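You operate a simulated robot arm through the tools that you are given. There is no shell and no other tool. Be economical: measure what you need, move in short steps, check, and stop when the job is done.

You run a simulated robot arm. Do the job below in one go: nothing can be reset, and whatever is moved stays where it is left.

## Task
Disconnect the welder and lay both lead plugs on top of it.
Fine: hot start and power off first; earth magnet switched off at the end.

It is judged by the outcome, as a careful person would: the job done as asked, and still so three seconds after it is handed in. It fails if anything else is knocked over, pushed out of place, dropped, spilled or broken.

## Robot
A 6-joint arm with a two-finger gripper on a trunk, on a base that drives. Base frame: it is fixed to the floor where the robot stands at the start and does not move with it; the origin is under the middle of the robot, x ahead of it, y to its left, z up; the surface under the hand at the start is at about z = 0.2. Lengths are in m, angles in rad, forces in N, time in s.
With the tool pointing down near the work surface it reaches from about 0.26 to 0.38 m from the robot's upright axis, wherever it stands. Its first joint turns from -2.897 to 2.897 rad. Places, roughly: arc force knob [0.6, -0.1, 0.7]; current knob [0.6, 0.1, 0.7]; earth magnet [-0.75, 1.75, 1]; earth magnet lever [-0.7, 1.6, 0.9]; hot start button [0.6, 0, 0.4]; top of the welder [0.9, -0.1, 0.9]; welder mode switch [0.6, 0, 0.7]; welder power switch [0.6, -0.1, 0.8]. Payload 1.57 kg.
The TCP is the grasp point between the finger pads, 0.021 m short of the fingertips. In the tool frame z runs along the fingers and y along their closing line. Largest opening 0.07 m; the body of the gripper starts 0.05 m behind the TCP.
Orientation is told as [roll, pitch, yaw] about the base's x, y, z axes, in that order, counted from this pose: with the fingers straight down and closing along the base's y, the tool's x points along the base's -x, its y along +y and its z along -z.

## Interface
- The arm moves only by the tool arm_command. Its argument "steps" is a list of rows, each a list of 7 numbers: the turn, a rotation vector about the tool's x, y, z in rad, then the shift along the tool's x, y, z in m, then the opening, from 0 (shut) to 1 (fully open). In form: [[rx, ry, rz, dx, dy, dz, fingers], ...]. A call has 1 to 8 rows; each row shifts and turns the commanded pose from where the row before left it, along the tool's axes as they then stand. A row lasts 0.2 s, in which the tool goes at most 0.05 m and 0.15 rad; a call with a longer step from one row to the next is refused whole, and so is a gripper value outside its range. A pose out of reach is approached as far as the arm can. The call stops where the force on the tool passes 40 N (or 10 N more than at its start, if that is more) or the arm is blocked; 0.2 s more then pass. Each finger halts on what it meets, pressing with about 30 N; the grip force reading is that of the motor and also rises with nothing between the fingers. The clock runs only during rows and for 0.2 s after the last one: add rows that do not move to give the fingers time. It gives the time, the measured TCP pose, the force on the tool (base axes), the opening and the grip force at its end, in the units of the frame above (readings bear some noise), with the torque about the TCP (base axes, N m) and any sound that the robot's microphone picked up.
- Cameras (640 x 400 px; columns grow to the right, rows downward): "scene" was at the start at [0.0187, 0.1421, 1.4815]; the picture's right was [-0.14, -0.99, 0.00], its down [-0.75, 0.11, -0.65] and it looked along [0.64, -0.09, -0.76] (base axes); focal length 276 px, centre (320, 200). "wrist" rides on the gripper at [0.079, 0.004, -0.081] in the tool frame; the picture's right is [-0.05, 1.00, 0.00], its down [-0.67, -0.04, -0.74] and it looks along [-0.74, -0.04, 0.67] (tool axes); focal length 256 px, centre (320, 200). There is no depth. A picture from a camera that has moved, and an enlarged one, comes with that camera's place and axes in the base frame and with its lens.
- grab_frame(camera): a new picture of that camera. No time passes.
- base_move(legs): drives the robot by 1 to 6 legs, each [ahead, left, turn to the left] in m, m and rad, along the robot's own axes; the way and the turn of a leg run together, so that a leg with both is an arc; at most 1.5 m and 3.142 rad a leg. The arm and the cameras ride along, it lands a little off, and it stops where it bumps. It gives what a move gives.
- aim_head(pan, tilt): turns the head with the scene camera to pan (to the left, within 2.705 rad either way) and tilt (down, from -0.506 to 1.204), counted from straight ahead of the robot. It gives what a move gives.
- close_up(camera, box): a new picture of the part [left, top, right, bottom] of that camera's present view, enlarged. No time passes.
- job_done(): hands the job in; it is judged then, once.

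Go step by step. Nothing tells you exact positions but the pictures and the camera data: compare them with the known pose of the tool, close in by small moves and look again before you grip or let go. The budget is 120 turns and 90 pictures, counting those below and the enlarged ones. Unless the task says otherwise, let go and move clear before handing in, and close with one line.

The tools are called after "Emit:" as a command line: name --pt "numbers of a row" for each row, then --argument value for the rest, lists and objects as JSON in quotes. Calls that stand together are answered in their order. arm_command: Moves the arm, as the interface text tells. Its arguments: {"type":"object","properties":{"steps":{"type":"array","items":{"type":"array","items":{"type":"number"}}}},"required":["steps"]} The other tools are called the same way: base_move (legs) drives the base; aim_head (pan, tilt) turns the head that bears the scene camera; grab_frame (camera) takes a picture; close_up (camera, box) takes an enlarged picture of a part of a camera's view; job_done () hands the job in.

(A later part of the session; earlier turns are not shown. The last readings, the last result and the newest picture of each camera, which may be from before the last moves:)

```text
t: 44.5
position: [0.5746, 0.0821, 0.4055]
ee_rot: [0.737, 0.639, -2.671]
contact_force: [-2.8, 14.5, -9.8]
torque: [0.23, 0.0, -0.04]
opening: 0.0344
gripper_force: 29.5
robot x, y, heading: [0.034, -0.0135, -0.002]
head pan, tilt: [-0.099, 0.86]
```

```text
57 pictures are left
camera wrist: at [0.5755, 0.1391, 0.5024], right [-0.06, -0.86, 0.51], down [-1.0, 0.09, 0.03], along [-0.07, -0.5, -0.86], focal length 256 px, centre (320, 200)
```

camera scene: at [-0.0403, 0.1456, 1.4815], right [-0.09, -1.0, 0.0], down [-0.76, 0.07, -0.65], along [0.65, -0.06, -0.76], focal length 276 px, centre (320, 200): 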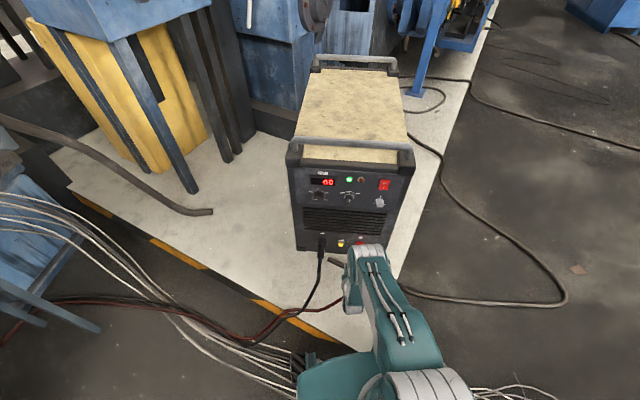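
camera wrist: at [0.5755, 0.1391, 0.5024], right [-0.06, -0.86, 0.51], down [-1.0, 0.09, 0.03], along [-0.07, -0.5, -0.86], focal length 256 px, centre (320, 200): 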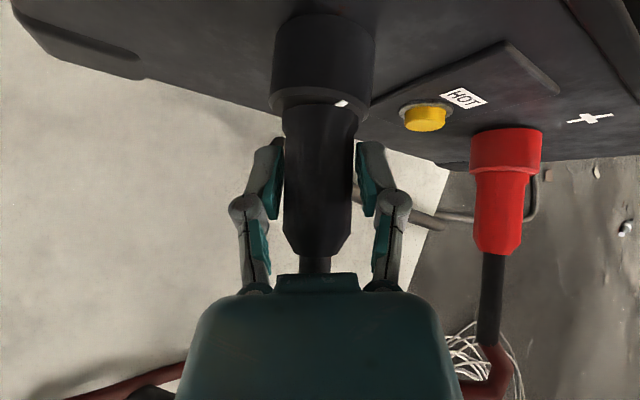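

It turns along with the hand. I'll go on twisting.

Emit:
arm_command --pt "-0.065 -0.011 -0.0755 0 0 0 0" --pt "-0.065 -0.011 -0.0755 0 0 0 0" --pt "-0.065 -0.011 -0.0755 0 0 0 0" --pt "-0.065 -0.011 -0.0755 0 0 0 0" --pt "-0.065 -0.011 -0.0755 0 0 0 0"

Emit:
grab_frame --camera "wrist"

```text
t: 45.7
position: [0.5746, 0.0826, 0.4048]
ee_rot: [1.152, 0.303, -2.475]
contact_force: [8.8, 28.7, -25.0]
torque: [0.5, 0.29, 0.57]
opening: 0.0344
gripper_force: 30.1
robot x, y, heading: [0.0388, -0.019, -0.0]
head pan, tilt: [-0.099, 0.86]
```

```text
56 pictures are left
camera wrist: at [0.5813, 0.179, 0.4635], right [0.0, -0.52, 0.85], down [-0.99, 0.1, 0.06], along [-0.12, -0.85, -0.52], focal length 256 px, centre (320, 200)
```

wrist: 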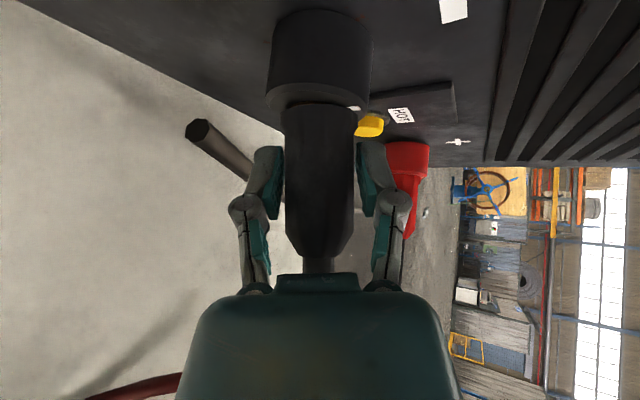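

Turned 0.9 rad with the side force growing. I'll ease the hand a bit sideways and keep turning.

Emit:
arm_command --pt "0 0 0 0.0005 -0.003 -0.0005 0" --pt "-0.065 -0.011 -0.0755 0 -0.001 0 0" --pt "-0.065 -0.011 -0.0755 0 -0.001 0 0" --pt "-0.065 -0.011 -0.0755 0 -0.001 0 0"

Emit:
close_up --camera "wrist" --box '[240, 0, 400, 280]'

```text
t: 46.1
position: [0.5731, 0.0838, 0.4062]
ee_rot: [1.16, 0.293, -2.471]
contact_force: [23.0, -4.0, -8.5]
torque: [0.11, 0.09, -0.1]
opening: 0.0342
gripper_force: 30.2
out of reach, approached as far as the arm can: row 1, 2
robot x, y, heading: [0.0328, -0.0139, 0.001]
head pan, tilt: [-0.099, 0.86]
stopped in row 2: the force on the tool passed its limit at 59 N (the readings are from after the stop); the commanded pose is now the measured one
```

```text
1.43 times, centred on (320, 140) of wrist
camera zoom: at [0.5792, 0.1804, 0.4627], right [0.0, -0.51, 0.86], down [-0.99, 0.1, 0.06], along [-0.12, -0.85, -0.51], focal length 366 px, centre (320, 286)
```

zoom: 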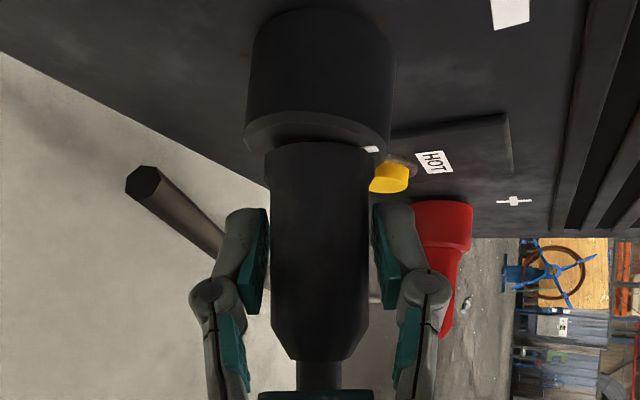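

The arm is at its limit here. I'll try a gentle straight pull to see whether it is unlocked.

Emit:
arm_command --pt "0 0 0 -0.0026 -0.0005 -0.003 0" --pt "0 0 0 -0.0026 -0.0005 -0.003 0" --pt "0 0 0 -0.0026 -0.0005 -0.003 0"

```text
t: 46.9
position: [0.5608, 0.0851, 0.4038]
ee_rot: [1.16, 0.291, -2.469]
contact_force: [22.1, -0.4, 1.1]
torque: [0.02, -0.21, 0.11]
opening: 0.0333
gripper_force: 30.1
robot x, y, heading: [0.033, -0.0151, -0.002]
head pan, tilt: [-0.099, 0.86]
```

It moved about 12 mm. I'll check whether the plug came out or the fingers slid.

Emit:
close_up --camera "wrist" --box '[240, 0, 400, 280]'

```text
1.43 times, centred on (320, 140) of wrist
camera zoom: at [0.5674, 0.1814, 0.4624], right [0.0, -0.51, 0.86], down [-0.99, 0.1, 0.06], along [-0.12, -0.86, -0.5], focal length 366 px, centre (320, 286)
```

zoom: 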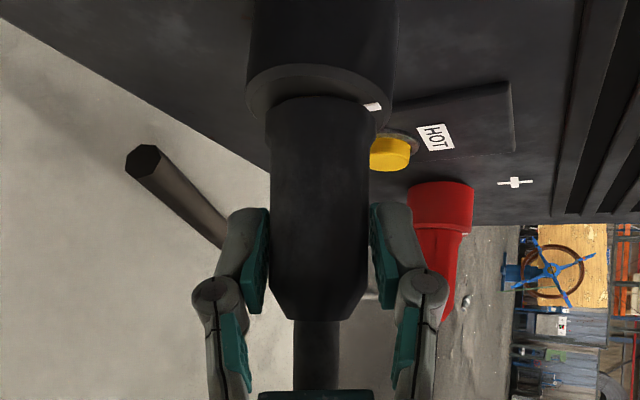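

The fingers slid, so it is still locked. I'll let go, turn the hand back past the start, and take a second bite.

Emit:
arm_command --pt "0 0 0 0 0 0 1" --pt "0 0 0 0 0 0 1" --pt "0.09 0.0155 0.105 0 0 0 1" --pt "0.09 0.0155 0.105 0 0 0 1" --pt "0.09 0.0155 0.105 0 0 0 1" --pt "0.09 0.0155 0.105 0 0 0 1" --pt "0.09 0.0155 0.105 0 0 0 1" --pt "0.09 0.0155 0.105 0 0 0 1"

Emit:
grab_frame --camera "wrist"

```text
t: 48.7
position: [0.5597, 0.0833, 0.4044]
ee_rot: [0.354, 0.794, -2.92]
contact_force: [0.3, 0.2, 0.3]
torque: [0.03, 0.02, 0.0]
opening: 0.07
gripper_force: 0.1
robot x, y, heading: [0.0352, -0.0123, -0.004]
head pan, tilt: [-0.099, 0.86]
```

```text
53 pictures are left
camera wrist: at [0.5556, 0.107, 0.5153], right [-0.07, -0.98, 0.2], down [-1.0, 0.08, 0.01], along [-0.02, -0.2, -0.98], focal length 256 px, centre (320, 200)
```

wrist: 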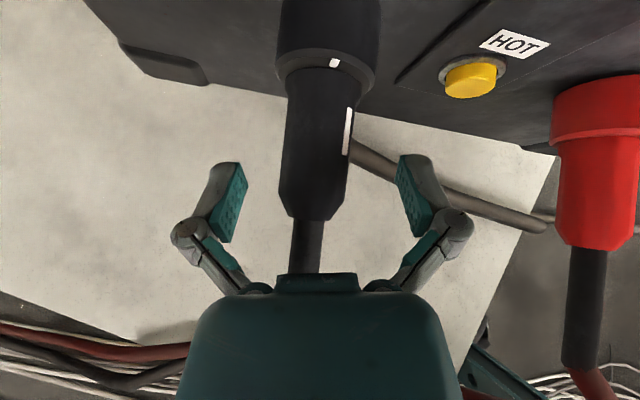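

The plug's white line has turned up to about 50° from the collar's mark, so it is working. I'll pre-roll a bit clockwise, go back onto the body and grip again.

Emit:
arm_command --pt "0.09 0.0155 0.105 0 0 0 1" --pt "0.09 0.0155 0.105 0 0 0 1" --pt "0 0 0 0.0077 0.0015 0.009 1" --pt "0 0 0 0 0 0 0.6" --pt "0 0 0 0 0 0 0" --pt "0 0 0 0 0 0 0" --pt "0 0 0 0 0 0 0"

Emit:
grab_frame --camera "wrist"

```text
t: 50.3
position: [0.5701, 0.0824, 0.4046]
ee_rot: [0.165, 0.837, -3.065]
contact_force: [-12.1, -0.6, 9.5]
torque: [-0.02, -0.12, -0.48]
opening: 0.0349
gripper_force: 29.8
out of reach, approached as far as the arm can: row 2
robot x, y, heading: [0.0337, -0.0162, 0.002]
head pan, tilt: [-0.099, 0.86]
```

```text
52 pictures are left
camera wrist: at [0.5642, 0.0895, 0.5174], right [-0.08, -0.99, 0.07], down [-1.0, 0.08, -0.01], along [0.0, -0.07, -1.0], focal length 256 px, centre (320, 200)
```

wrist: 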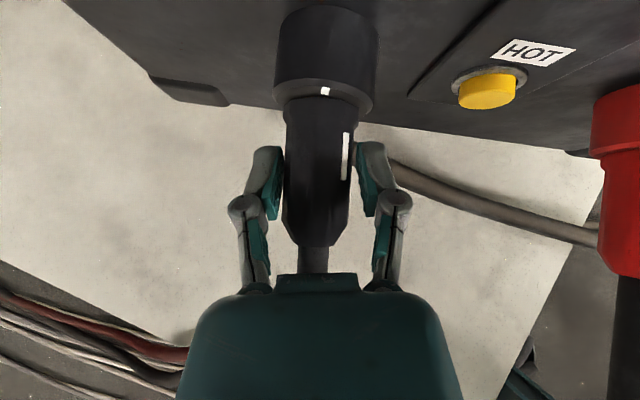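

Gripped again, and the line is visible. I'll twist 0.8 rad counter-clockwise.

Emit:
arm_command --pt "-0.065 -0.011 -0.0755 0 0 0 0" --pt "-0.065 -0.011 -0.0755 0 0 0 0" --pt "-0.065 -0.011 -0.0755 0 0 0 0" --pt "-0.065 -0.011 -0.0755 0 0 0 0" --pt "-0.065 -0.011 -0.0755 0 0 0 0" --pt "-0.065 -0.011 -0.0755 0 0 0 0" --pt "-0.065 -0.011 -0.0755 0 0 0 0" --pt "-0.065 -0.011 -0.0755 0 0 0 0"

Emit:
grab_frame --camera "wrist"

```text
t: 52.1
position: [0.572, 0.0825, 0.4046]
ee_rot: [1.034, 0.413, -2.515]
contact_force: [-1.4, 11.6, -13.8]
torque: [0.31, 0.36, -0.18]
opening: 0.0339
gripper_force: 30.1
robot x, y, heading: [0.0332, -0.0176, 0.003]
head pan, tilt: [-0.099, 0.86]
```

```text
51 pictures are left
camera wrist: at [0.5769, 0.1686, 0.4775], right [-0.02, -0.65, 0.76], down [-0.99, 0.09, 0.05], along [-0.11, -0.76, -0.64], focal length 256 px, centre (320, 200)
```

wrist: 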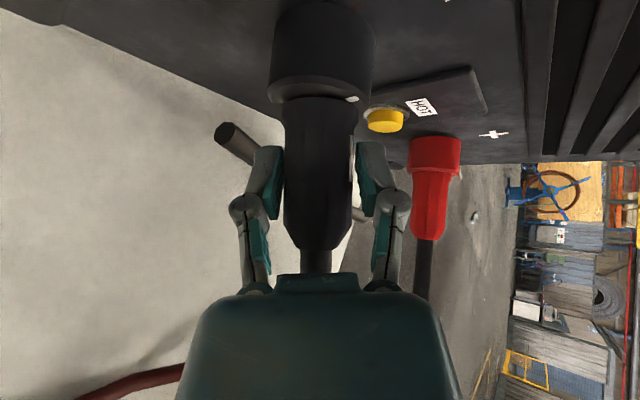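

The plug's line is now near the collar's mark. I'll try pulling.

Emit:
arm_command --pt "0 0 0 -0.0032 -0.0006 -0.0038 0" --pt "0 0 0 -0.0032 -0.0006 -0.0038 0" --pt "0 0 0 -0.0032 -0.0006 -0.0038 0"

Emit:
grab_frame --camera "wrist"

```text
t: 52.9
position: [0.5583, 0.083, 0.4063]
ee_rot: [1.035, 0.419, -2.517]
contact_force: [22.1, -8.6, -6.9]
torque: [-0.03, 0.16, -0.37]
opening: 0.0325
gripper_force: 29.5
robot x, y, heading: [0.0385, -0.0128, -0.004]
head pan, tilt: [-0.099, 0.86]
```

```text
50 pictures are left
camera wrist: at [0.5636, 0.1694, 0.4792], right [-0.02, -0.65, 0.76], down [-0.99, 0.1, 0.05], along [-0.1, -0.76, -0.64], focal length 256 px, centre (320, 200)
```

wrist: 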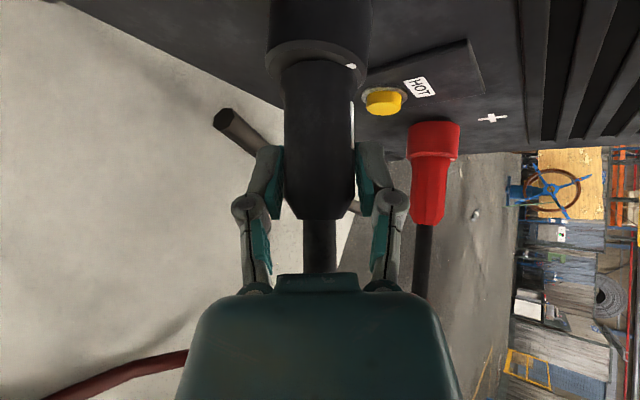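

It slid again, with about 45° still to go between the marks, so the grip slips while twisting. I'll take a new bite nearer the collar and twist more slowly.

Emit:
arm_command --pt "0 0 0 0 0 0 1" --pt "0 0 0 0 0 0 1" --pt "0.09 0.0155 0.105 0.003 0 0.004 1" --pt "0.09 0.0155 0.105 0.003 0 0.004 1" --pt "0.09 0.0155 0.105 0.003 0 0.004 1" --pt "0.09 0.0155 0.105 0.003 0 0.004 1" --pt "0.09 0.0155 0.105 0.002 0 0.003 1"

Emit:
close_up --camera "wrist" --box '[220, 20, 420, 300]'

```text
t: 54.5
position: [0.5794, 0.0806, 0.4033]
ee_rot: [0.312, 0.807, -2.955]
contact_force: [0.3, -0.5, 0.6]
torque: [-0.01, -0.01, -0.03]
opening: 0.0698
gripper_force: 0.0
robot x, y, heading: [0.0343, -0.014, -0.001]
head pan, tilt: [-0.099, 0.86]
```

```text
1.43 times, centred on (320, 160) of wrist
camera zoom: at [0.5751, 0.1015, 0.5138], right [-0.08, -0.98, 0.17], down [-1.0, 0.08, 0.0], along [-0.01, -0.17, -0.99], focal length 366 px, centre (320, 257)
```

zoom: 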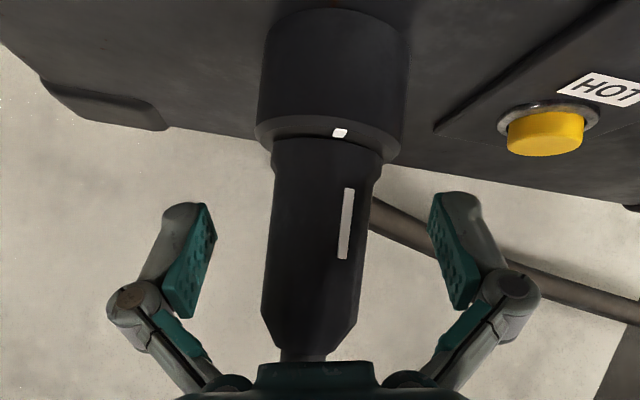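

There is progress, with only about 27° left between the marks. I'll grip here and twist slowly.

Emit:
arm_command --pt "0 0 0 0 0 0 0.5" --pt "0 0 0 0 0 0 0" --pt "0 0 0 0 0 0 0" --pt "0 0 0 0 0 0 0" --pt "-0.039 -0.0066 -0.0453 0 0 0 0" --pt "-0.039 -0.0066 -0.0453 0 0 0 0" --pt "-0.039 -0.0066 -0.0453 0 0 0 0" --pt "-0.039 -0.0066 -0.0453 0 0 0 0"

Emit:
arm_command --pt "-0.039 -0.0066 -0.0453 0 0 0 0" --pt "-0.039 -0.0066 -0.0453 0 0 0 0" --pt "-0.039 -0.0066 -0.0453 0 0 0 0" --pt "-0.039 -0.0066 -0.0453 0 0 0 0" --pt "-0.039 -0.0066 -0.0453 0 0 0 0" --pt "-0.039 -0.0066 -0.0453 0 0 0 0" --pt "-0.039 -0.0066 -0.0453 0 0 0 0" --pt "-0.039 -0.0066 -0.0453 0 0 0 0"

Emit:
close_up --camera "wrist" --box '[220, 20, 420, 300]'

```text
t: 56.3
position: [0.5782, 0.0813, 0.4025]
ee_rot: [0.612, 0.699, -2.747]
contact_force: [-6.0, -14.9, 1.1]
torque: [0.13, 0.2, -1.15]
opening: 0.035
gripper_force: 30.1
robot x, y, heading: [0.0324, -0.0159, -0.001]
head pan, tilt: [-0.099, 0.86]
```

```text
t: 58.1
position: [0.5798, 0.0813, 0.403]
ee_rot: [1.055, 0.398, -2.508]
contact_force: [-7.0, -13.5, -0.2]
torque: [0.37, -0.09, -0.97]
opening: 0.035
gripper_force: 30.2
robot x, y, heading: [0.0305, -0.0169, -0.002]
head pan, tilt: [-0.099, 0.86]
```

```text
1.43 times, centred on (320, 160) of wrist
camera zoom: at [0.5856, 0.1692, 0.4732], right [-0.02, -0.63, 0.78], down [-0.99, 0.1, 0.05], along [-0.11, -0.77, -0.62], focal length 366 px, centre (320, 257)
```

zoom: 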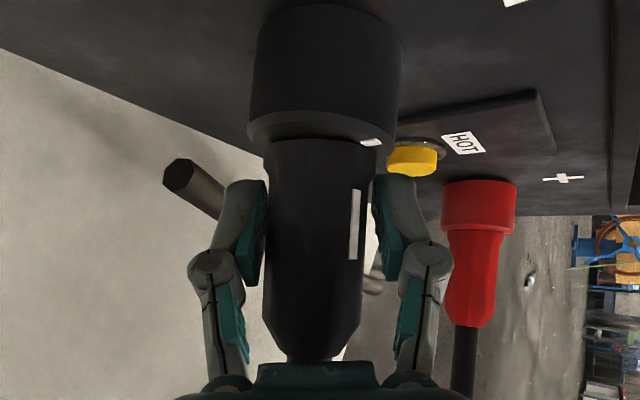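

The line and the mark nearly line up. I'll turn a bit more, then pull.

Emit:
arm_command --pt "-0.039 -0.0066 -0.0453 0 0 0 0" --pt "-0.039 -0.0066 -0.0453 0 0 0 0" --pt "0 0 0 0 0 0 0" --pt "0 0 0 -0.0032 -0.0006 -0.0038 0" --pt "0 0 0 -0.0032 -0.0006 -0.0038 0" --pt "0 0 0 -0.0032 -0.0006 -0.0038 0"

Emit:
close_up --camera "wrist" --box '[220, 20, 420, 300]'

```text
t: 59.5
position: [0.5654, 0.0855, 0.406]
ee_rot: [1.143, 0.314, -2.474]
contact_force: [3.5, 7.1, 0.6]
torque: [0.05, -0.14, 0.3]
opening: 0.0343
gripper_force: 29.8
out of reach, approached as far as the arm can: row 2
robot x, y, heading: [0.0384, -0.0149, 0.003]
head pan, tilt: [-0.099, 0.86]
```

```text
1.43 times, centred on (320, 160) of wrist
camera zoom: at [0.5717, 0.181, 0.4659], right [0.0, -0.53, 0.85], down [-0.99, 0.1, 0.06], along [-0.11, -0.84, -0.53], focal length 366 px, centre (320, 257)
```

zoom: 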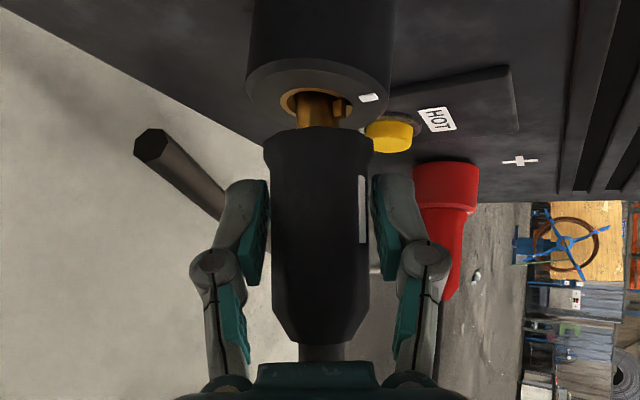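

The plug is coming out, with the brass pin showing. I'll pull it fully clear.

Emit:
arm_command --pt "0 0 0 -0.0128 -0.0024 -0.015 0" --pt "0 0 0 -0.0128 -0.0024 -0.015 0" --pt "0 0 0 -0.0128 -0.0024 -0.015 0" --pt "0 0 0 -0.0128 -0.0024 -0.015 0"

Emit:
grab_frame --camera "wrist"

Emit:
grab_frame --camera "scene"

```text
t: 60.5
position: [0.4858, 0.0976, 0.4061]
ee_rot: [1.142, 0.313, -2.476]
contact_force: [0.1, 0.2, -1.5]
torque: [-0.01, 0.0, -0.01]
opening: 0.0344
gripper_force: 30.3
robot x, y, heading: [0.0352, -0.0162, 0.002]
head pan, tilt: [-0.099, 0.86]
```

```text
46 pictures are left
camera wrist: at [0.4925, 0.1928, 0.4655], right [0.0, -0.53, 0.85], down [-0.99, 0.1, 0.06], along [-0.12, -0.84, -0.53], focal length 256 px, centre (320, 200)
```

wrist: 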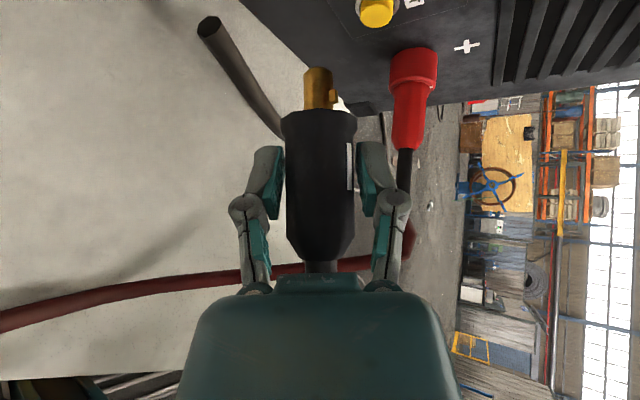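

```text
45 pictures are left
camera scene: at [0.0521, 0.1261, 1.4837], right [-0.1, -0.99, 0.0], down [-0.75, 0.08, -0.65], along [0.65, -0.06, -0.76], focal length 276 px, centre (320, 200)
```

scene: 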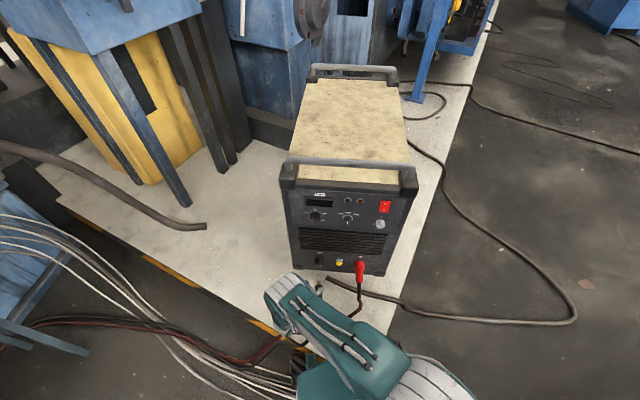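

The black plug is free and in the hand. I'll roll the hand back upright, then lift.

Emit:
arm_command --pt "0.09 0.0155 0.105 0 0 0 0" --pt "0.09 0.0155 0.105 0 0 0 0" --pt "0.09 0.0155 0.105 0 0 0 0" --pt "0.09 0.0155 0.105 0 0 0 0" --pt "0.09 0.0155 0.105 0 0 0 0" --pt "0.09 0.0155 0.105 0 0 0 0"

Emit:
grab_frame --camera "wrist"

```text
t: 61.9
position: [0.4858, 0.097, 0.4052]
ee_rot: [0.318, 0.809, -2.947]
contact_force: [0.1, -0.5, -0.2]
torque: [0.03, 0.01, -0.04]
opening: 0.0342
gripper_force: 29.7
robot x, y, heading: [0.0351, -0.0143, 0.004]
head pan, tilt: [-0.099, 0.86]
```

```text
44 pictures are left
camera wrist: at [0.4809, 0.1168, 0.5163], right [-0.08, -0.98, 0.18], down [-1.0, 0.08, 0.0], along [-0.01, -0.18, -0.98], focal length 256 px, centre (320, 200)
```

wrist: 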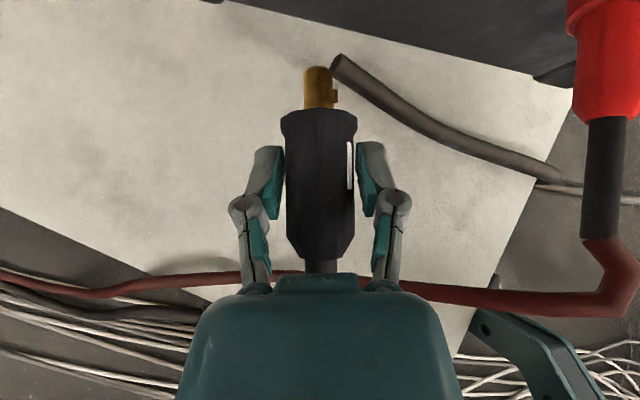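

I'll lift straight up, away from the panel.

Emit:
arm_command --pt "0 0 0 0.032 0.0097 -0.0296 0" --pt "0 0 0 0.032 0.0097 -0.0296 0" --pt "0 0 0 0.032 0.0097 -0.0296 0" --pt "0 0 0 0.032 0.0097 -0.0296 0" --pt "0 0 0 0.032 0.0097 -0.0296 0" --pt "0 0 0 0.032 0.0097 -0.0296 0" --pt "0 0 0 0.032 0.0097 -0.0296 0" --pt "0 0 0 0.032 0.0097 -0.0296 0"

Emit:
arm_command --pt "0 0 0 0.032 0.0097 -0.0296 0" --pt "0 0 0 0.032 0.0097 -0.0296 0" --pt "0 0 0 0.032 0.0097 -0.0296 0" --pt "0 0 0 0.032 0.0097 -0.0296 0" --pt "0 0 0 0.032 0.0097 -0.0296 0" --pt "0 0 0 0.032 0.0097 -0.0296 0"

Emit:
grab_frame --camera "wrist"

Emit:
grab_frame --camera "scene"

```text
t: 63.7
position: [0.4818, 0.0943, 0.7623]
ee_rot: [0.321, 0.804, -2.947]
contact_force: [0.5, -0.2, -1.0]
torque: [-0.02, -0.01, 0.02]
opening: 0.034
gripper_force: 30.8
robot x, y, heading: [0.0327, -0.0162, -0.002]
head pan, tilt: [-0.099, 0.86]
```

```text
t: 65.1
position: [0.4831, 0.0966, 1.0315]
ee_rot: [0.32, 0.808, -2.946]
contact_force: [0.8, 0.0, -2.3]
torque: [-0.01, 0.0, 0.01]
opening: 0.0341
gripper_force: 30.0
robot x, y, heading: [0.0376, -0.0175, 0.006]
head pan, tilt: [-0.099, 0.86]
```

```text
43 pictures are left
camera wrist: at [0.4766, 0.1176, 1.1425], right [-0.08, -0.98, 0.18], down [-1.0, 0.08, 0.0], along [-0.01, -0.18, -0.98], focal length 256 px, centre (320, 200)
```

wrist: 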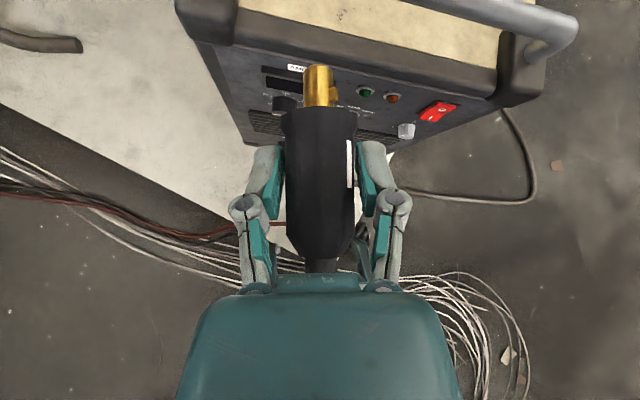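

```text
42 pictures are left
camera scene: at [0.0518, 0.1247, 1.4838], right [-0.1, -0.99, 0.0], down [-0.75, 0.08, -0.65], along [0.65, -0.06, -0.76], focal length 276 px, centre (320, 200)
```

scene: 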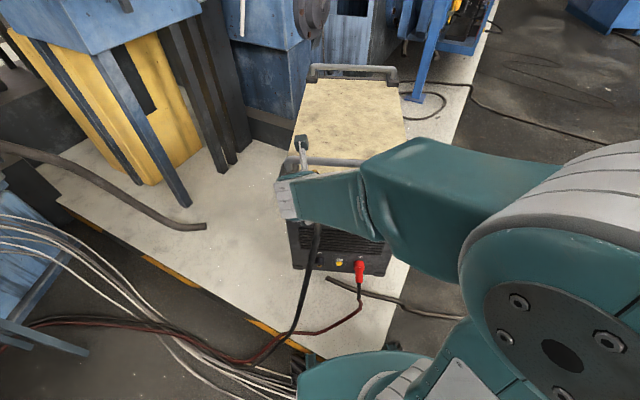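

The black plug is now above the handle's height. I'll carry it forward over the top.

Emit:
arm_command --pt "0 0 0 0.0284 0.0136 0.0359 0" --pt "0 0 0 0.0284 0.0136 0.0359 0" --pt "0 0 0 0.0284 0.0136 0.0359 0" --pt "0 0 0 0.0284 0.0136 0.0359 0" --pt "0 0 0 0.0284 0.0136 0.0359 0" --pt "0 0 0 0.0284 0.0136 0.0359 0" --pt "0 0 0 0.0284 0.0 0.0359 0"

Emit:
grab_frame --camera "wrist"

Emit:
grab_frame --camera "scene"

```text
t: 66.7
position: [0.7967, -0.001, 1.0278]
ee_rot: [0.32, 0.806, -2.946]
contact_force: [-0.2, -0.2, -0.5]
torque: [0.02, 0.04, 0.03]
opening: 0.0342
gripper_force: 30.2
robot x, y, heading: [0.0322, -0.0137, -0.004]
head pan, tilt: [-0.099, 0.86]
```

```text
41 pictures are left
camera wrist: at [0.7916, 0.0196, 1.139], right [-0.08, -0.98, 0.18], down [-1.0, 0.08, 0.0], along [-0.01, -0.18, -0.98], focal length 256 px, centre (320, 200)
```

wrist: 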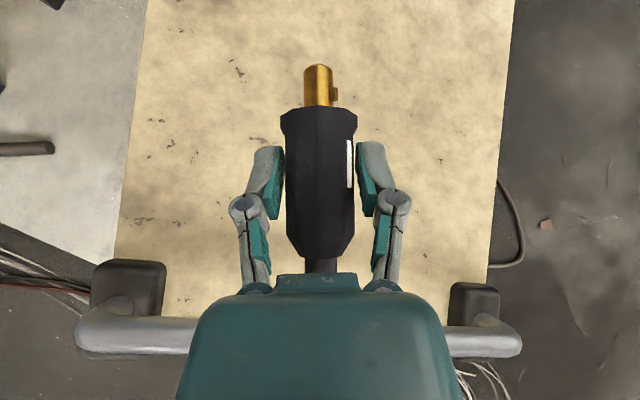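

```text
40 pictures are left
camera scene: at [0.0528, 0.124, 1.4839], right [-0.1, -0.99, 0.0], down [-0.75, 0.08, -0.65], along [0.65, -0.06, -0.76], focal length 276 px, centre (320, 200)
```

scene: 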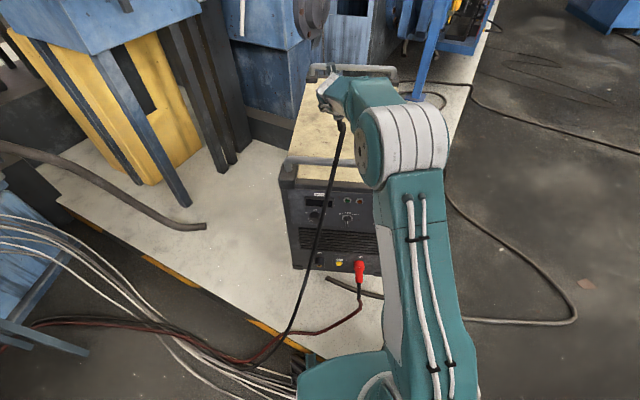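

The cable is long enough. I'll carry the plug 8 cm further in and lower it close to the surface.

Emit:
arm_command --pt "0 0 0 0.0272 -0.0018 0.0293 0" --pt "0 0 0 0.0272 -0.0018 0.0293 0" --pt "0 0 0 -0.0285 -0.0086 0.0263 0" --pt "0 0 0 -0.0285 -0.0086 0.0263 0" --pt "0 0 0 -0.0214 -0.0065 0.0197 0"

Emit:
grab_frame --camera "scene"

Emit:
grab_frame --camera "wrist"

```text
t: 67.9
position: [0.8773, -0.0, 0.9154]
ee_rot: [0.321, 0.806, -2.946]
contact_force: [0.2, -0.8, -0.9]
torque: [0.02, 0.01, 0.06]
opening: 0.034
gripper_force: 30.0
robot x, y, heading: [0.0326, -0.019, -0.003]
head pan, tilt: [-0.099, 0.86]
```

```text
39 pictures are left
camera scene: at [0.0531, 0.1241, 1.4839], right [-0.1, -0.99, 0.0], down [-0.75, 0.08, -0.65], along [0.65, -0.06, -0.76], focal length 276 px, centre (320, 200)
```

scene: 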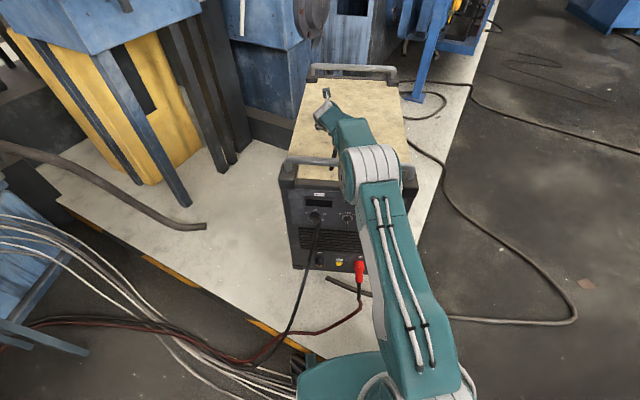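

```text
38 pictures are left
camera wrist: at [0.8728, 0.0212, 1.0268], right [-0.08, -0.98, 0.18], down [-1.0, 0.08, 0.0], along [-0.01, -0.18, -0.98], focal length 256 px, centre (320, 200)
```

wrist: 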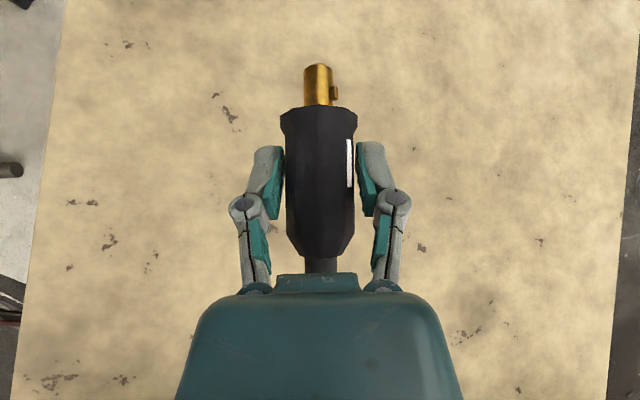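

Over the top plate now. I'll lower it in 5 mm steps while watching the force.

Emit:
arm_command --pt "0 0 0 -0.0036 -0.0011 0.0033 0" --pt "0 0 0 -0.0036 -0.0011 0.0033 0" --pt "0 0 0 -0.0036 -0.0011 0.0033 0" --pt "0 0 0 -0.0036 -0.0011 0.0033 0"

Emit:
arm_command --pt "0 0 0 -0.0036 -0.0011 0.0033 0" --pt "0 0 0 -0.0036 -0.0011 0.0033 0"

```text
t: 68.9
position: [0.8786, 0.0013, 0.8955]
ee_rot: [0.322, 0.807, -2.945]
contact_force: [-0.5, -0.4, -0.8]
torque: [0.01, -0.03, 0.07]
opening: 0.0339
gripper_force: 29.8
robot x, y, heading: [0.0333, -0.0156, 0.002]
head pan, tilt: [-0.099, 0.86]
```

```text
t: 69.5
position: [0.8783, -0.0003, 0.8858]
ee_rot: [0.321, 0.808, -2.946]
contact_force: [0.0, 0.2, -2.0]
torque: [-0.03, -0.05, -0.03]
opening: 0.0341
gripper_force: 29.7
robot x, y, heading: [0.034, -0.018, -0.002]
head pan, tilt: [-0.099, 0.86]
```

No contact yet, so I'll go on down.

Emit:
arm_command --pt "0 0 0 -0.0029 -0.0009 0.0026 0" --pt "0 0 0 -0.0029 -0.0009 0.0026 0" --pt "0 0 0 -0.0029 -0.0009 0.0026 0"

Emit:
close_up --camera "scene" --box '[280, 60, 420, 200]'

```text
t: 70.3
position: [0.8784, -0.0007, 0.8828]
ee_rot: [0.322, 0.82, -2.944]
contact_force: [-4.2, -3.7, 32.0]
torque: [0.65, -0.29, 0.09]
opening: 0.034
gripper_force: 29.8
robot x, y, heading: [0.0363, -0.0152, -0.002]
head pan, tilt: [-0.099, 0.86]
```

```text
2.86 times, centred on (350, 130) of scene
camera zoom: at [0.0503, 0.124, 1.4839], right [-0.1, -0.99, 0.0], down [-0.75, 0.08, -0.65], along [0.65, -0.06, -0.76], focal length 788 px, centre (234, 400)
```

zoom: 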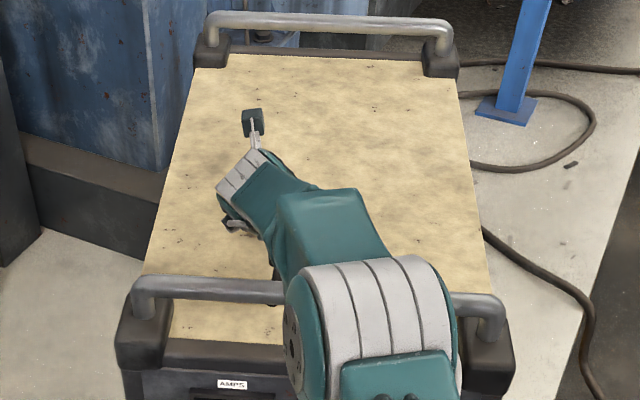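

Touched down at z≈0.883. I'll ease up 3 mm and let go.

Emit:
arm_command --pt "0 0 0 0.0025 0.0008 -0.0023 0" --pt "0 0 0 0 0 0 0.55" --pt "0 0 0 0 0 0 0.7" --pt "0 0 0 0 0 0 1" --pt "0 0 0 0 0 0 1"

Emit:
grab_frame --camera "wrist"

```text
t: 71.5
position: [0.8772, 0.0003, 0.8746]
ee_rot: [0.321, 0.801, -2.946]
contact_force: [0.0, -0.4, -0.7]
torque: [0.03, 0.04, -0.01]
opening: 0.0693
gripper_force: 0.0
robot x, y, heading: [0.0336, -0.0131, -0.002]
head pan, tilt: [-0.099, 0.86]
```

```text
36 pictures are left
camera wrist: at [0.8724, 0.021, 0.9862], right [-0.08, -0.98, 0.18], down [-1.0, 0.08, 0.01], along [-0.02, -0.18, -0.98], focal length 256 px, centre (320, 200)
```

wrist: 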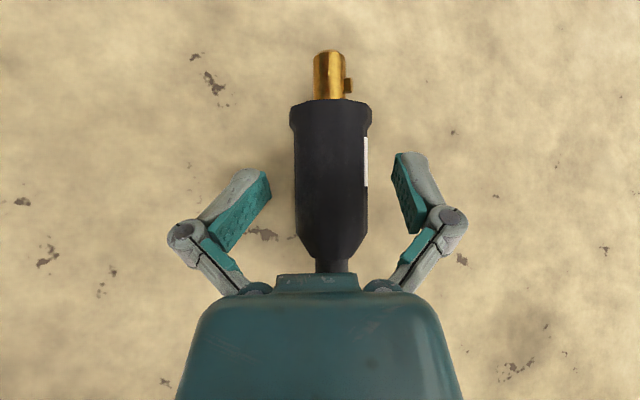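

The plug rests on the top. I'll rise straight up clear of it.

Emit:
arm_command --pt "0 0 0 0.0143 0.0043 -0.0131 1" --pt "0 0 0 0.0143 0.0043 -0.0131 1" --pt "0 0 0 0.032 0.0097 -0.0296 1" --pt "0 0 0 0.032 0.0097 -0.0296 1" --pt "0 0 0 0.032 0.0097 -0.0296 1"

Emit:
grab_frame --camera "wrist"

```text
t: 72.7
position: [0.8767, 0.001, 1.05]
ee_rot: [0.321, 0.805, -2.946]
contact_force: [0.3, -0.1, -0.6]
torque: [0.03, -0.02, 0.01]
opening: 0.0698
gripper_force: 0.0
robot x, y, heading: [0.0322, -0.0157, -0.001]
head pan, tilt: [-0.099, 0.86]
```

```text
35 pictures are left
camera wrist: at [0.8725, 0.0218, 1.1617], right [-0.08, -0.98, 0.18], down [-1.0, 0.08, 0.0], along [-0.02, -0.18, -0.98], focal length 256 px, centre (320, 200)
```

wrist: 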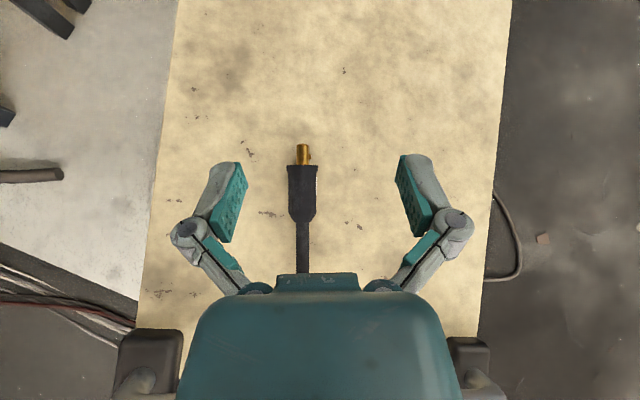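

Black is laid down. I'll retreat backward over the handle towards the red plug.

Emit:
arm_command --pt "0 0 0 -0.032 0.0118 -0.0312 1" --pt "0 0 0 -0.032 0.0118 -0.0312 1" --pt "0 0 0 -0.032 0.0118 -0.0312 1" --pt "0 0 0 -0.032 0.0118 -0.0312 1" --pt "0 0 0 -0.032 0.0118 -0.0312 1" --pt "0 0 0 -0.032 0.0118 -0.0312 1" --pt "0 0 0 -0.032 0.0118 -0.0312 1" --pt "0 0 0 -0.032 0.0118 -0.0312 1"

Emit:
arm_command --pt "0 0 0 -0.032 0.0 -0.0312 1" --pt "0 0 0 -0.032 -0.0097 0.0296 1" --pt "0 0 0 -0.032 -0.0097 0.0296 1" --pt "0 0 0 -0.032 -0.0097 0.0296 1" --pt "0 0 0 -0.032 -0.0097 0.0296 1" --pt "0 0 0 -0.032 -0.0097 0.0296 1" --pt "0 0 0 -0.032 -0.0097 0.0296 1" --pt "0 0 0 -0.032 -0.0097 0.0296 1"

Emit:
grab_frame --camera "wrist"

```text
t: 74.5
position: [0.5158, -0.0804, 1.0542]
ee_rot: [0.32, 0.807, -2.947]
contact_force: [0.3, 0.9, -0.3]
torque: [0.02, 0.01, -0.01]
opening: 0.0702
gripper_force: 0.0
robot x, y, heading: [0.0328, -0.0157, -0.001]
head pan, tilt: [-0.099, 0.86]
```

```text
t: 76.3
position: [0.4729, -0.0793, 0.7336]
ee_rot: [0.322, 0.809, -2.945]
contact_force: [-0.8, 0.4, -0.6]
torque: [0.0, 0.01, -0.02]
opening: 0.0696
gripper_force: 0.1
robot x, y, heading: [0.0363, -0.0144, 0.0]
head pan, tilt: [-0.099, 0.86]
```

```text
34 pictures are left
camera wrist: at [0.4674, -0.0594, 0.8452], right [-0.08, -0.98, 0.18], down [-1.0, 0.08, 0.0], along [-0.01, -0.18, -0.98], focal length 256 px, centre (320, 200)
```

wrist: 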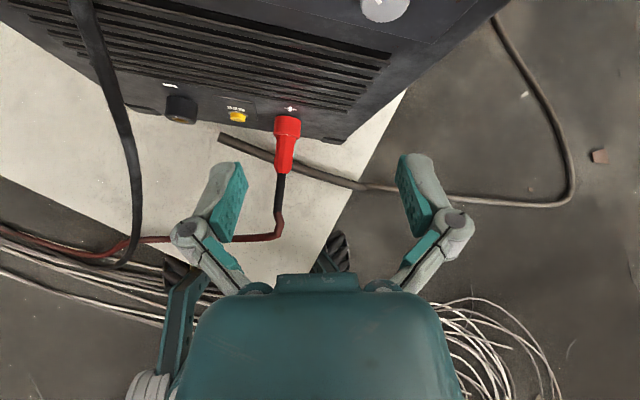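

The red body's middle is at about [0.548, -0.083, 0.40]. I'll lower to a hover above it.

Emit:
arm_command --pt "0 0 0 -0.0264 -0.0098 0.0385 1" --pt "0 0 0 -0.0264 -0.0098 0.0385 1" --pt "0 0 0 -0.0264 -0.0098 0.0385 1" --pt "0 0 0 -0.0264 -0.0098 0.0385 1" --pt "0 0 0 -0.0264 -0.0098 0.0385 1"

Emit:
grab_frame --camera "wrist"

```text
t: 77.5
position: [0.5276, -0.0864, 0.5044]
ee_rot: [0.323, 0.808, -2.946]
contact_force: [-0.6, -0.5, 0.1]
torque: [-0.02, 0.0, -0.02]
opening: 0.0699
gripper_force: 0.0
robot x, y, heading: [0.0333, -0.016, -0.001]
head pan, tilt: [-0.099, 0.86]
```

```text
33 pictures are left
camera wrist: at [0.5228, -0.0658, 0.6154], right [-0.08, -0.98, 0.18], down [-1.0, 0.08, 0.0], along [-0.01, -0.18, -0.98], focal length 256 px, centre (320, 200)
```

wrist: 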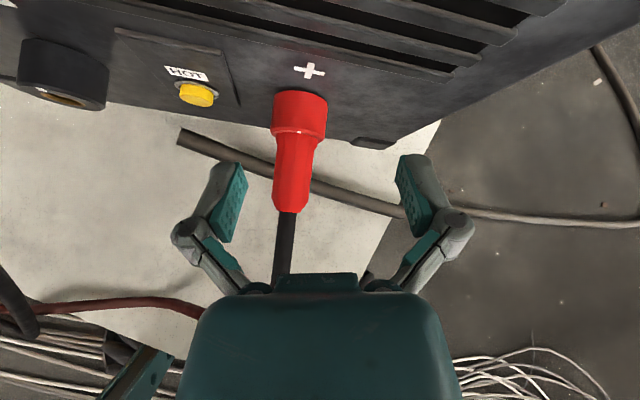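

Lined up. I'll go down over the red body.

Emit:
arm_command --pt "0 0 0 -0.0187 -0.0076 0.0287 1" --pt "0 0 0 -0.0187 -0.0076 0.0287 1" --pt "0 0 0 -0.0187 -0.0076 0.0287 1" --pt "0 0 0 0 0 0 1"

Emit:
grab_frame --camera "wrist"

```text
t: 78.5
position: [0.5545, -0.0877, 0.4013]
ee_rot: [0.325, 0.807, -2.945]
contact_force: [0.1, 1.2, 0.3]
torque: [-0.01, -0.01, 0.0]
opening: 0.07
gripper_force: 0.1
robot x, y, heading: [0.0337, -0.0157, -0.001]
head pan, tilt: [-0.099, 0.86]
```

```text
32 pictures are left
camera wrist: at [0.5493, -0.0674, 0.5126], right [-0.08, -0.98, 0.18], down [-1.0, 0.08, 0.0], along [-0.01, -0.18, -0.98], focal length 256 px, centre (320, 200)
```

wrist: 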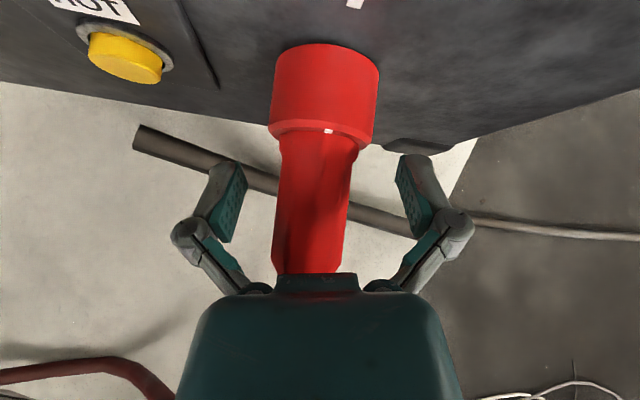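

Same relation as my good bite on black. I'll pre-roll slightly clockwise and close.

Emit:
arm_command --pt "0.078 0.013 0.0906 0 0 0 1" --pt "0.05 0.008 0.058 0 0 0 1" --pt "0 0 0 0 0 0 0.5" --pt "0 0 0 0 0 0 0" --pt "0 0 0 0 0 0 0" --pt "0 0 0 0 0 0 0"

Emit:
arm_command --pt "-0.039 -0.0066 -0.0453 0 0 0 0" --pt "-0.039 -0.0066 -0.0453 0 0 0 0" --pt "-0.039 -0.0066 -0.0453 0 0 0 0" --pt "-0.039 -0.0066 -0.0453 0 0 0 0" --pt "-0.039 -0.0066 -0.0453 0 0 0 0" --pt "-0.039 -0.0066 -0.0453 0 0 0 0" --pt "-0.039 -0.0066 -0.0453 0 0 0 0" --pt "-0.039 -0.0066 -0.0453 0 0 0 0"

Emit:
arm_command --pt "-0.039 -0.0066 -0.0453 0 0 0 0" --pt "-0.039 -0.0066 -0.0453 0 0 0 0" --pt "-0.039 -0.0066 -0.0453 0 0 0 0" --pt "-0.039 -0.0066 -0.0453 0 0 0 0" --pt "-0.039 -0.0066 -0.0453 0 0 0 0" --pt "-0.039 -0.0066 -0.0453 0 0 0 0" --pt "-0.039 -0.0066 -0.0453 0 0 0 0" --pt "-0.039 -0.0066 -0.0453 0 0 0 0"

Emit:
grab_frame --camera "wrist"

```text
t: 79.9
position: [0.5537, -0.0881, 0.4022]
ee_rot: [0.151, 0.842, -3.074]
contact_force: [-22.2, -22.3, 21.9]
torque: [-0.45, -0.28, -1.15]
opening: 0.0381
gripper_force: 29.8
out of reach, approached as far as the arm can: row 2
robot x, y, heading: [0.0358, -0.0166, -0.007]
head pan, tilt: [-0.099, 0.86]
```

```text
t: 80.6
position: [0.5518, -0.0899, 0.4008]
ee_rot: [0.34, 0.802, -2.952]
contact_force: [36.3, -44.1, -44.3]
torque: [0.59, 0.6, -0.41]
opening: 0.0357
gripper_force: 30.3
robot x, y, heading: [0.0323, -0.018, 0.001]
head pan, tilt: [-0.099, 0.86]
stopped in row 3: the force on the tool passed its limit at 52 N (the readings are from after the stop); the commanded pose is now the measured one
```

```text
t: 82.4
position: [0.5509, -0.0875, 0.401]
ee_rot: [0.87, 0.546, -2.601]
contact_force: [-15.5, -29.4, 4.7]
torque: [0.08, -0.28, -1.16]
opening: 0.035
gripper_force: 29.5
robot x, y, heading: [0.0276, -0.0159, -0.001]
head pan, tilt: [-0.099, 0.86]
```

```text
31 pictures are left
camera wrist: at [0.5542, -0.0164, 0.4894], right [-0.05, -0.78, 0.62], down [-0.99, 0.09, 0.04], along [-0.09, -0.62, -0.78], focal length 256 px, centre (320, 200)
```

wrist: 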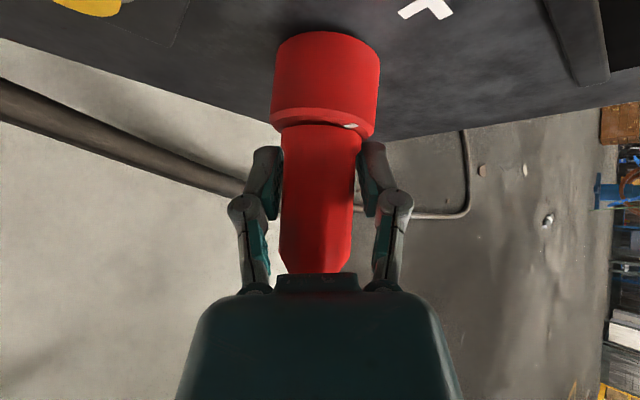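

It is turning, with some side load. I'll ease the hand a touch, use the rest of the range, then take the next bite.

Emit:
arm_command --pt "0 0 0 -0.0013 0.0023 0.0014 0" --pt "-0.039 -0.0066 -0.0453 0 0 0 0" --pt "-0.039 -0.0066 -0.0453 0 0 0 0" --pt "-0.039 -0.0066 -0.0453 0 0 0 0" --pt "-0.039 -0.0066 -0.0453 0 0 0 0"

Emit:
arm_command --pt "0 0 0 0 0 0 0.7" --pt "0 0 0 0 0 0 1" --pt "0.09 0.0155 0.105 0 0 0 1" --pt "0.09 0.0155 0.105 0 0 0 1" --pt "0.09 0.0155 0.105 0 0 0 1" --pt "0.09 0.0155 0.105 0 0 0 1" --pt "0.09 0.0155 0.105 0 0 0 1" --pt "0.065 0.011 0.0755 0 0 0 1"

Emit:
grab_frame --camera "wrist"

```text
t: 83.6
position: [0.551, -0.088, 0.401]
ee_rot: [1.067, 0.382, -2.503]
contact_force: [-22.8, -0.6, 4.2]
torque: [0.23, -0.59, -0.59]
opening: 0.0347
gripper_force: 29.5
robot x, y, heading: [0.0337, -0.0146, -0.001]
head pan, tilt: [-0.099, 0.86]
```

```text
t: 85.4
position: [0.5518, -0.0877, 0.4012]
ee_rot: [0.23, 0.825, -3.014]
contact_force: [0.0, 0.8, 0.2]
torque: [-0.03, -0.01, 0.0]
opening: 0.07
gripper_force: 0.1
robot x, y, heading: [0.0353, -0.0171, 0.001]
head pan, tilt: [-0.099, 0.86]
```

```text
30 pictures are left
camera wrist: at [0.5457, -0.0754, 0.5135], right [-0.08, -0.99, 0.12], down [-1.0, 0.08, 0.0], along [-0.01, -0.12, -0.99], focal length 256 px, centre (320, 200)
```

wrist: 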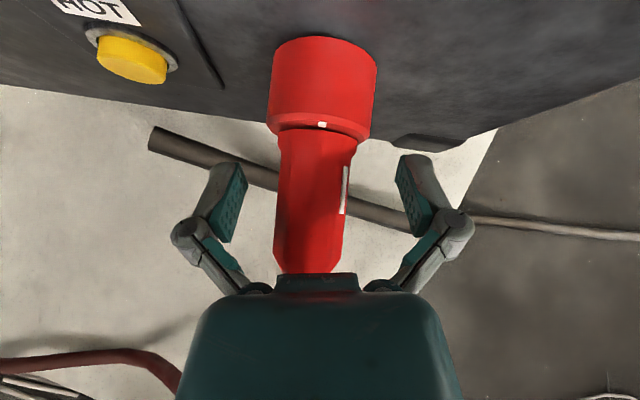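

About 58° remains. I'll correct the hand's yaw and centring slightly and take a second slow bite.

Emit:
arm_command --pt "-0.043 -0.01 0.039 0 -0.002 0 1" --pt "0 0 0 0 0 0 0.5" --pt "0 0 0 0 0 0 0" --pt "0 0 0 0 0 0 0" --pt "0 0 0 0 0 0 0"

Emit:
arm_command --pt "-0.039 -0.0066 -0.0453 0 0 0 0" --pt "-0.039 -0.0066 -0.0453 0 0 0 0" --pt "-0.039 -0.0066 -0.0453 0 0 0 0" --pt "-0.039 -0.0066 -0.0453 0 0 0 0" --pt "-0.039 -0.0066 -0.0453 0 0 0 0" --pt "-0.039 -0.0066 -0.0453 0 0 0 0" --pt "-0.039 -0.0066 -0.0453 0 0 0 0"

Emit:
arm_command --pt "-0.039 -0.0066 -0.0453 0 0 0 0" --pt "-0.039 -0.0066 -0.0453 0 0 0 0" --pt "-0.039 -0.0066 -0.0453 0 0 0 0" --pt "-0.039 -0.0066 -0.0453 0 0 0 0" --pt "-0.039 -0.0066 -0.0453 0 0 0 0" --pt "-0.039 -0.0066 -0.0453 0 0 0 0" --pt "-0.039 -0.0066 -0.0453 0 0 0 0" --pt "-0.039 -0.0066 -0.0453 0 0 0 0"

Emit:
grab_frame --camera "wrist"

```text
t: 86.6
position: [0.5511, -0.0856, 0.4013]
ee_rot: [0.231, 0.824, -3.073]
contact_force: [-5.9, 1.7, 4.6]
torque: [-0.01, -0.07, -0.05]
opening: 0.0346
gripper_force: 29.5
robot x, y, heading: [0.0318, -0.0157, 0.001]
head pan, tilt: [-0.099, 0.86]
```

```text
t: 88.2
position: [0.5529, -0.0858, 0.4013]
ee_rot: [0.742, 0.635, -2.724]
contact_force: [-11.4, 7.6, 9.6]
torque: [0.08, -0.28, -0.12]
opening: 0.0345
gripper_force: 29.9
robot x, y, heading: [0.0344, -0.0131, 0.002]
head pan, tilt: [-0.099, 0.86]
```

```text
t: 90.0
position: [0.5513, -0.0858, 0.4022]
ee_rot: [1.145, 0.31, -2.537]
contact_force: [-2.1, 4.6, 1.5]
torque: [0.03, -0.11, 0.06]
opening: 0.0346
gripper_force: 30.2
robot x, y, heading: [0.0312, -0.0161, 0.003]
head pan, tilt: [-0.099, 0.86]
```

```text
29 pictures are left
camera wrist: at [0.5642, 0.0097, 0.4611], right [-0.03, -0.53, 0.85], down [-0.99, 0.16, 0.06], along [-0.17, -0.84, -0.52], focal length 256 px, centre (320, 200)
```

wrist: 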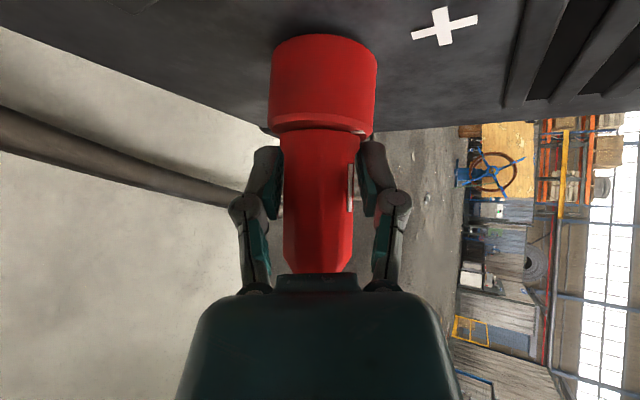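

This bite went without slipping, and the marks look aligned. I'll pull gently.

Emit:
arm_command --pt "0 0 0 -0.0032 -0.0006 -0.0038 0" --pt "0 0 0 -0.0032 -0.0006 -0.0038 0" --pt "0 0 0 -0.0032 -0.0006 -0.0038 0"

Emit:
close_up --camera "wrist" --box '[220, 20, 420, 300]'

```text
t: 90.8
position: [0.538, -0.0841, 0.4023]
ee_rot: [1.145, 0.311, -2.536]
contact_force: [1.9, -2.9, 6.9]
torque: [-0.06, -0.37, -0.11]
opening: 0.0342
gripper_force: 30.3
robot x, y, heading: [0.0322, -0.0195, -0.0]
head pan, tilt: [-0.099, 0.86]
```

```text
1.43 times, centred on (320, 160) of wrist
camera zoom: at [0.5497, 0.0124, 0.4611], right [-0.04, -0.53, 0.85], down [-0.99, 0.16, 0.06], along [-0.17, -0.83, -0.52], focal length 366 px, centre (320, 257)
```

zoom: 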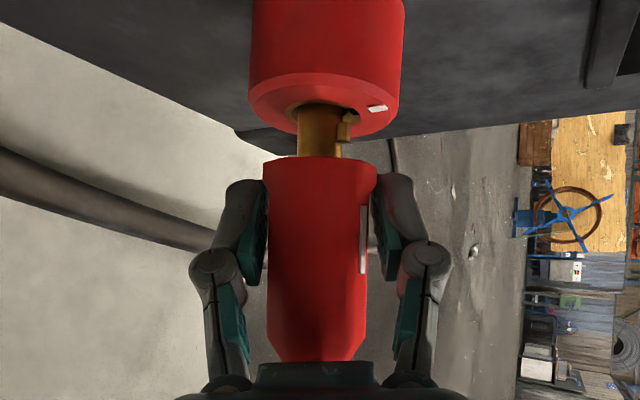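

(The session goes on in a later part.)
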